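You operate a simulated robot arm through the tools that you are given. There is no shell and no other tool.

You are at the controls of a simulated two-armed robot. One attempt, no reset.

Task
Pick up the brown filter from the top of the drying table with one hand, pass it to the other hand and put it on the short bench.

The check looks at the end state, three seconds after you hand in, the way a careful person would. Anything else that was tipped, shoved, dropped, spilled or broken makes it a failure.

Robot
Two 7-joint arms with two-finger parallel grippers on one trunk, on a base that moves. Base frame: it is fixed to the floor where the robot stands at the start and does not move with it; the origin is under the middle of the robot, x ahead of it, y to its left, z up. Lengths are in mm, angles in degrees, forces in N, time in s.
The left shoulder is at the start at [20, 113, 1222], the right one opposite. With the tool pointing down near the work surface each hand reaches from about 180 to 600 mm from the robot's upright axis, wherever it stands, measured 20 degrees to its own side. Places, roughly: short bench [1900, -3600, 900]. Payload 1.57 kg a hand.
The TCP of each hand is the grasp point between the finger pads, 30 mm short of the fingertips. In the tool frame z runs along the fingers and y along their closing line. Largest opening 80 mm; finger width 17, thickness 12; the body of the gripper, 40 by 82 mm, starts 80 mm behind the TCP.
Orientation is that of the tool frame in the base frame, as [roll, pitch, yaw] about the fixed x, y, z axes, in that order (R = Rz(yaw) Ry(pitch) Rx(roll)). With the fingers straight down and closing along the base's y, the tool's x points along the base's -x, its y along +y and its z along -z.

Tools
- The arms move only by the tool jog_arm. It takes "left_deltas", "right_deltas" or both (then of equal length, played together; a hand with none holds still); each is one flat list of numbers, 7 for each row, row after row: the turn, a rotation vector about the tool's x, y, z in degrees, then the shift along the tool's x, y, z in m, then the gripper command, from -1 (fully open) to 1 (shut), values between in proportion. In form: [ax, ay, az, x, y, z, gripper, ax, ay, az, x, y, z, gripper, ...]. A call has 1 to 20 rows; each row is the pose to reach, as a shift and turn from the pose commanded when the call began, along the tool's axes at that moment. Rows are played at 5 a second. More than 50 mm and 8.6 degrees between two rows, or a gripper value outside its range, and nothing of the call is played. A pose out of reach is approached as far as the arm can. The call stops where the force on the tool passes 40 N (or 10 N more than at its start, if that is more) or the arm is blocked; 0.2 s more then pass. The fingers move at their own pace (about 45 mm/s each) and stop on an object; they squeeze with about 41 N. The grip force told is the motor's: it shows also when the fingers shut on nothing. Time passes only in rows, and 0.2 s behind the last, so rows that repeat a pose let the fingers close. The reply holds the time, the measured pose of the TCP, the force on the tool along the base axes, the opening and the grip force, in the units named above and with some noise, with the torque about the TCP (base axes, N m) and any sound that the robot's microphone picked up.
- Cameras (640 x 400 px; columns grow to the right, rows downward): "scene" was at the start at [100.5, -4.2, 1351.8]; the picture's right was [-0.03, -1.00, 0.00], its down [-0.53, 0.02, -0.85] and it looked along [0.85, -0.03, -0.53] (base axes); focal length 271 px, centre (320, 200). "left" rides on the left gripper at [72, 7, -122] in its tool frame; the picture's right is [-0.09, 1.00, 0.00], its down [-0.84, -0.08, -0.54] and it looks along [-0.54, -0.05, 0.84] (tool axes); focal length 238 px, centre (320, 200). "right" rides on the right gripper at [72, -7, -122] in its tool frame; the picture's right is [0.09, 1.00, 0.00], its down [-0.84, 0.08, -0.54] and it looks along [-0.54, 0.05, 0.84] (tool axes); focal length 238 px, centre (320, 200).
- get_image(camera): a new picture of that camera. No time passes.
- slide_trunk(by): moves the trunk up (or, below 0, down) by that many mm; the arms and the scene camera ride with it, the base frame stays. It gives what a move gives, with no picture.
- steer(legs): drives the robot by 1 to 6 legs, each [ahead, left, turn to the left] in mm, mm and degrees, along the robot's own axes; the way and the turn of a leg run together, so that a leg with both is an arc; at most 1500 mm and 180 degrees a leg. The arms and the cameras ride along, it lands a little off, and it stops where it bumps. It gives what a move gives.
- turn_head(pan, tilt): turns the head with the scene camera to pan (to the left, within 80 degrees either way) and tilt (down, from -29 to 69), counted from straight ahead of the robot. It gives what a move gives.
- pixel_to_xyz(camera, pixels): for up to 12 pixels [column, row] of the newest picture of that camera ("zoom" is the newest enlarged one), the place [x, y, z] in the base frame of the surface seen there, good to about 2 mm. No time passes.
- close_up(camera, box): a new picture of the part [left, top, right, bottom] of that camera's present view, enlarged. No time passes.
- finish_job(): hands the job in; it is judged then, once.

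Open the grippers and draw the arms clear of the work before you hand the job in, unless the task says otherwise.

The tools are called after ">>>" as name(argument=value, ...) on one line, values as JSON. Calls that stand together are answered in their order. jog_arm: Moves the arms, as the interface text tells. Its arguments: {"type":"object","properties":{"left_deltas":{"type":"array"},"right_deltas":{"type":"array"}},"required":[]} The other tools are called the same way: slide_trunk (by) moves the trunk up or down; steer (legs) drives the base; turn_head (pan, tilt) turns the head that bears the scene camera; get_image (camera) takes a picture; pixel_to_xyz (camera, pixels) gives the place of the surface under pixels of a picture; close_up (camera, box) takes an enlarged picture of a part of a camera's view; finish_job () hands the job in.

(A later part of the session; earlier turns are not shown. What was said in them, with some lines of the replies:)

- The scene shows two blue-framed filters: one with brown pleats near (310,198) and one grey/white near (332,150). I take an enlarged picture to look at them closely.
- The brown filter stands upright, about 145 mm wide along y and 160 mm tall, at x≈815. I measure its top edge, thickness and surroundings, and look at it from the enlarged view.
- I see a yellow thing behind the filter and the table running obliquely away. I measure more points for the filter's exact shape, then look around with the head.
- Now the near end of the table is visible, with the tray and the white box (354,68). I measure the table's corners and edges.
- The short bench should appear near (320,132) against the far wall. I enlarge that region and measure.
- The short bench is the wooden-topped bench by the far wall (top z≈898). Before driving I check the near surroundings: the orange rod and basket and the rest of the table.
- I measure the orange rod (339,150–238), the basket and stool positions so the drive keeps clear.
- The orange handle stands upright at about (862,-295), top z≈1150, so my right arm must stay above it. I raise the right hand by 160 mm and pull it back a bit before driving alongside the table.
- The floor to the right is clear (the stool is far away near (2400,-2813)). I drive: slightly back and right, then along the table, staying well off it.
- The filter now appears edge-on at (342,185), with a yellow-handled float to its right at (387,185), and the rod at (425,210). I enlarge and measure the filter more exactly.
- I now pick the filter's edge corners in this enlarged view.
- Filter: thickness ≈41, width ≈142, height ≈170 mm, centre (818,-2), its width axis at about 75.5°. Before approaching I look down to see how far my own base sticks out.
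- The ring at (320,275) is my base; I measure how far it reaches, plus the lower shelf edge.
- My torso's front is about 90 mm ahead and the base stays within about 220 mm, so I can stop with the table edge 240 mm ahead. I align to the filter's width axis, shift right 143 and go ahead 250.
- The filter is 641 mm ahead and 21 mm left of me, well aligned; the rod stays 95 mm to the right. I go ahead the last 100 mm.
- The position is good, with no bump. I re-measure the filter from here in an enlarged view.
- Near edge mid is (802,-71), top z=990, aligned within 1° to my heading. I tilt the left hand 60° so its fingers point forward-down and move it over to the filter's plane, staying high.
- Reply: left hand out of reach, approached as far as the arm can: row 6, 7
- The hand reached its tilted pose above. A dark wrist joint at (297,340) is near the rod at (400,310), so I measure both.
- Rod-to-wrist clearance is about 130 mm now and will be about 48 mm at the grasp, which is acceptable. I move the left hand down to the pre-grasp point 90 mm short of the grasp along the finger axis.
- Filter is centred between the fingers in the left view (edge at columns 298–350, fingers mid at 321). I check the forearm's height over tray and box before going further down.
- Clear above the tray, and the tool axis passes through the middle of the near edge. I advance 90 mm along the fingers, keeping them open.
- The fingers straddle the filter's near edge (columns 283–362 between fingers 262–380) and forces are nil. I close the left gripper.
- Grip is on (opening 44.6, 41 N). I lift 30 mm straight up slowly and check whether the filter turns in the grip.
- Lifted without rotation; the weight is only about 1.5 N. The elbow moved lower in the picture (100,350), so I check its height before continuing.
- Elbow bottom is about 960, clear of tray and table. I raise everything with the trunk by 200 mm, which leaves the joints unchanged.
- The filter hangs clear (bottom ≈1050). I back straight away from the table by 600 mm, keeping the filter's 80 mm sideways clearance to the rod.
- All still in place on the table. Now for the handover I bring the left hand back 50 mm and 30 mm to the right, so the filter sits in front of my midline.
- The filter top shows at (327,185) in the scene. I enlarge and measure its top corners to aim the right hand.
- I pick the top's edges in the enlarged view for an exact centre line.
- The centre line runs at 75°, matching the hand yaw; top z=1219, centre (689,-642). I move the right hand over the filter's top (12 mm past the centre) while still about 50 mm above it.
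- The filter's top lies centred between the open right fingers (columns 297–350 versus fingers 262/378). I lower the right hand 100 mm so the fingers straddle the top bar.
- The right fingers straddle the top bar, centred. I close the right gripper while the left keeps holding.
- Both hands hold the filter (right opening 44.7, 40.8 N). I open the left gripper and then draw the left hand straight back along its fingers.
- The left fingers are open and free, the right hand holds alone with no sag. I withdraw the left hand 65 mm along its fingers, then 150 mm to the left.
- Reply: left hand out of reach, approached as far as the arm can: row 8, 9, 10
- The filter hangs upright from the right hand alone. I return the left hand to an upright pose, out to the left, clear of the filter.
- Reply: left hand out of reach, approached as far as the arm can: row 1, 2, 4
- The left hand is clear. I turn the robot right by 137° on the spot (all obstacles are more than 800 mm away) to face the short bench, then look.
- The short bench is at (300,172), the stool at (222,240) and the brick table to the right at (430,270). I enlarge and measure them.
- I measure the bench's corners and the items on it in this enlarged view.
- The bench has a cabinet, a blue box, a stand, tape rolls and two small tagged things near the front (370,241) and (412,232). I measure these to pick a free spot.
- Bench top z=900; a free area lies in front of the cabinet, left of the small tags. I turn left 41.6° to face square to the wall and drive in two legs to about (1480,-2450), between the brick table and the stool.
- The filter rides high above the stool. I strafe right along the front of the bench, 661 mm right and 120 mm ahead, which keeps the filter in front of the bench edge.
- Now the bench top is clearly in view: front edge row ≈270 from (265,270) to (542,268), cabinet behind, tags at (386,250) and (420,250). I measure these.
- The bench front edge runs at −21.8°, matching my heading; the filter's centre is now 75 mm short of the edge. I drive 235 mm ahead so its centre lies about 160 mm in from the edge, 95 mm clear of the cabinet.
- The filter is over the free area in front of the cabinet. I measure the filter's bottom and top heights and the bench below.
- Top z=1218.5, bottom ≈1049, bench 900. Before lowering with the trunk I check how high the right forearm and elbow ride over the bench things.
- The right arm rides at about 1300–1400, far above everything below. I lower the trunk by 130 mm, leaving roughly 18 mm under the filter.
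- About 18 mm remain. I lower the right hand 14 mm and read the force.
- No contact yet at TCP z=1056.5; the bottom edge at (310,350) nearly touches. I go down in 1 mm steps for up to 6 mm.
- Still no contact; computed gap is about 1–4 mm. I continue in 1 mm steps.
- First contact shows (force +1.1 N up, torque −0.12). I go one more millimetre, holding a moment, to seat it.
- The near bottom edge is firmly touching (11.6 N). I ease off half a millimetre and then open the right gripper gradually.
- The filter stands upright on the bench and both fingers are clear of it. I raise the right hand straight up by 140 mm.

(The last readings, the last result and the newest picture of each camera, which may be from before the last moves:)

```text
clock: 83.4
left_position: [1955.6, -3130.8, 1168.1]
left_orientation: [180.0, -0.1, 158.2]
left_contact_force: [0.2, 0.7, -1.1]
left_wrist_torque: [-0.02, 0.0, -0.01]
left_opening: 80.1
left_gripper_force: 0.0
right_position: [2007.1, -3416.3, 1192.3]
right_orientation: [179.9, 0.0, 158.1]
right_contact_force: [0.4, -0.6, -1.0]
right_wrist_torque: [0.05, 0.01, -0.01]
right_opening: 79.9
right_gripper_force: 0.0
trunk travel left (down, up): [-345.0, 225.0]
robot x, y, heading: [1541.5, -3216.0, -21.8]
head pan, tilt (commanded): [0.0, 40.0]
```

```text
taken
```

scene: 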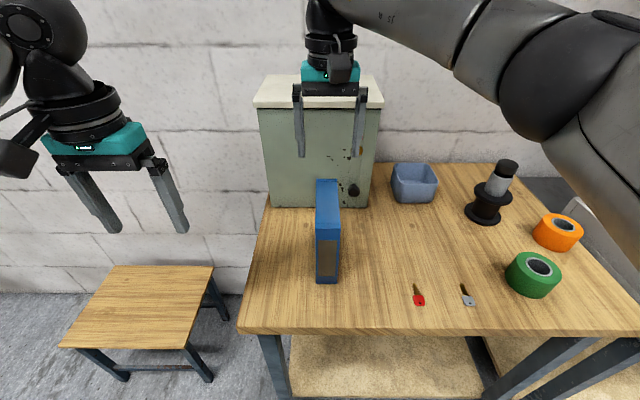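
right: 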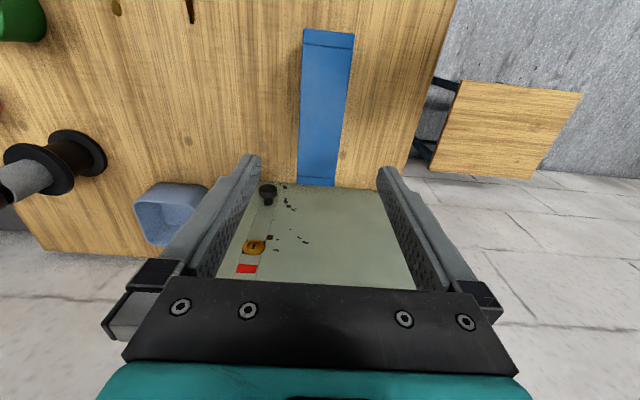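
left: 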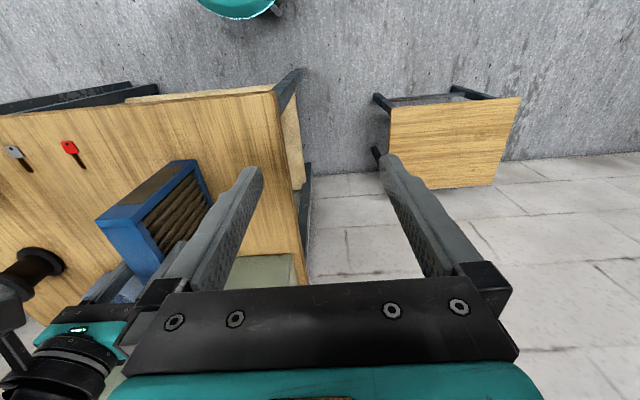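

The filter stands upright and undisturbed on the bench. I back the robot straight off by 230 mm to the earlier safe spot, so the arms are clear of the bench, then look again.

>>> steer(legs=[[-230, 0, 0]])

>>> get_image(camera="scene")

>>> close_up(camera="scene", box=[240, 120, 460, 280])

```text
clock: 85.1
left_position: [1741.5, -3045.1, 1168.5]
left_orientation: [-180.0, 0.0, 158.2]
left_contact_force: [-0.2, 0.0, -0.9]
left_wrist_torque: [-0.02, -0.01, 0.0]
left_opening: 79.9
left_gripper_force: 0.1
right_position: [1793.5, -3329.9, 1192.2]
right_orientation: [-180.0, 0.0, 158.0]
right_contact_force: [-0.7, 0.2, -0.4]
right_wrist_torque: [0.0, -0.03, 0.01]
right_opening: 80.2
right_gripper_force: 0.0
trunk travel left (down, up): [-345.0, 225.0]
robot x, y, heading: [1328.6, -3133.9, -21.8]
head pan, tilt (commanded): [0.0, 40.0]
```

```text
taken
```

scene: 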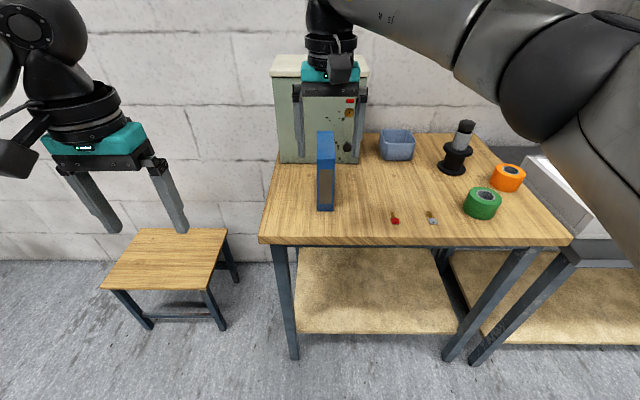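

```text
2.50 times, centred on (350, 200) of scene
```

zoom: 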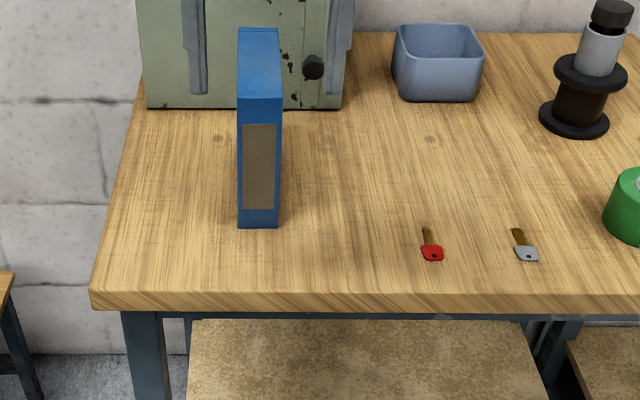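

The brown filter stands upright and steady on the short bench, with the keys, box, stand, tapes and cabinet untouched. Both grippers are open and the arms clear, so I hand in.

>>> finish_job()

```text
The job is handed in.
```

The brown filter is now standing upright on the short bench, in the free area in front of the cabinet. I handed the job in; the tool confirmed that but has not returned a verdict.

- **Pick-up:** the left hand took the filter by its near edge from the drying table. It did not slip or turn in the grip.
- **Handover:** I backed away from the table and passed it to the right hand in open space. The right hand held it by the top bar all the way to the bench.
- **Other items:** in the last pictures the cabinet, blue box, stand, tape rolls and two keys on the bench are untouched. The items on the drying table, including the basket with the tall orange rod, were in place when I left it. No bumps were reported on any drive.
- **End state:** both grippers are open, and the robot has backed 230 mm away from the bench.
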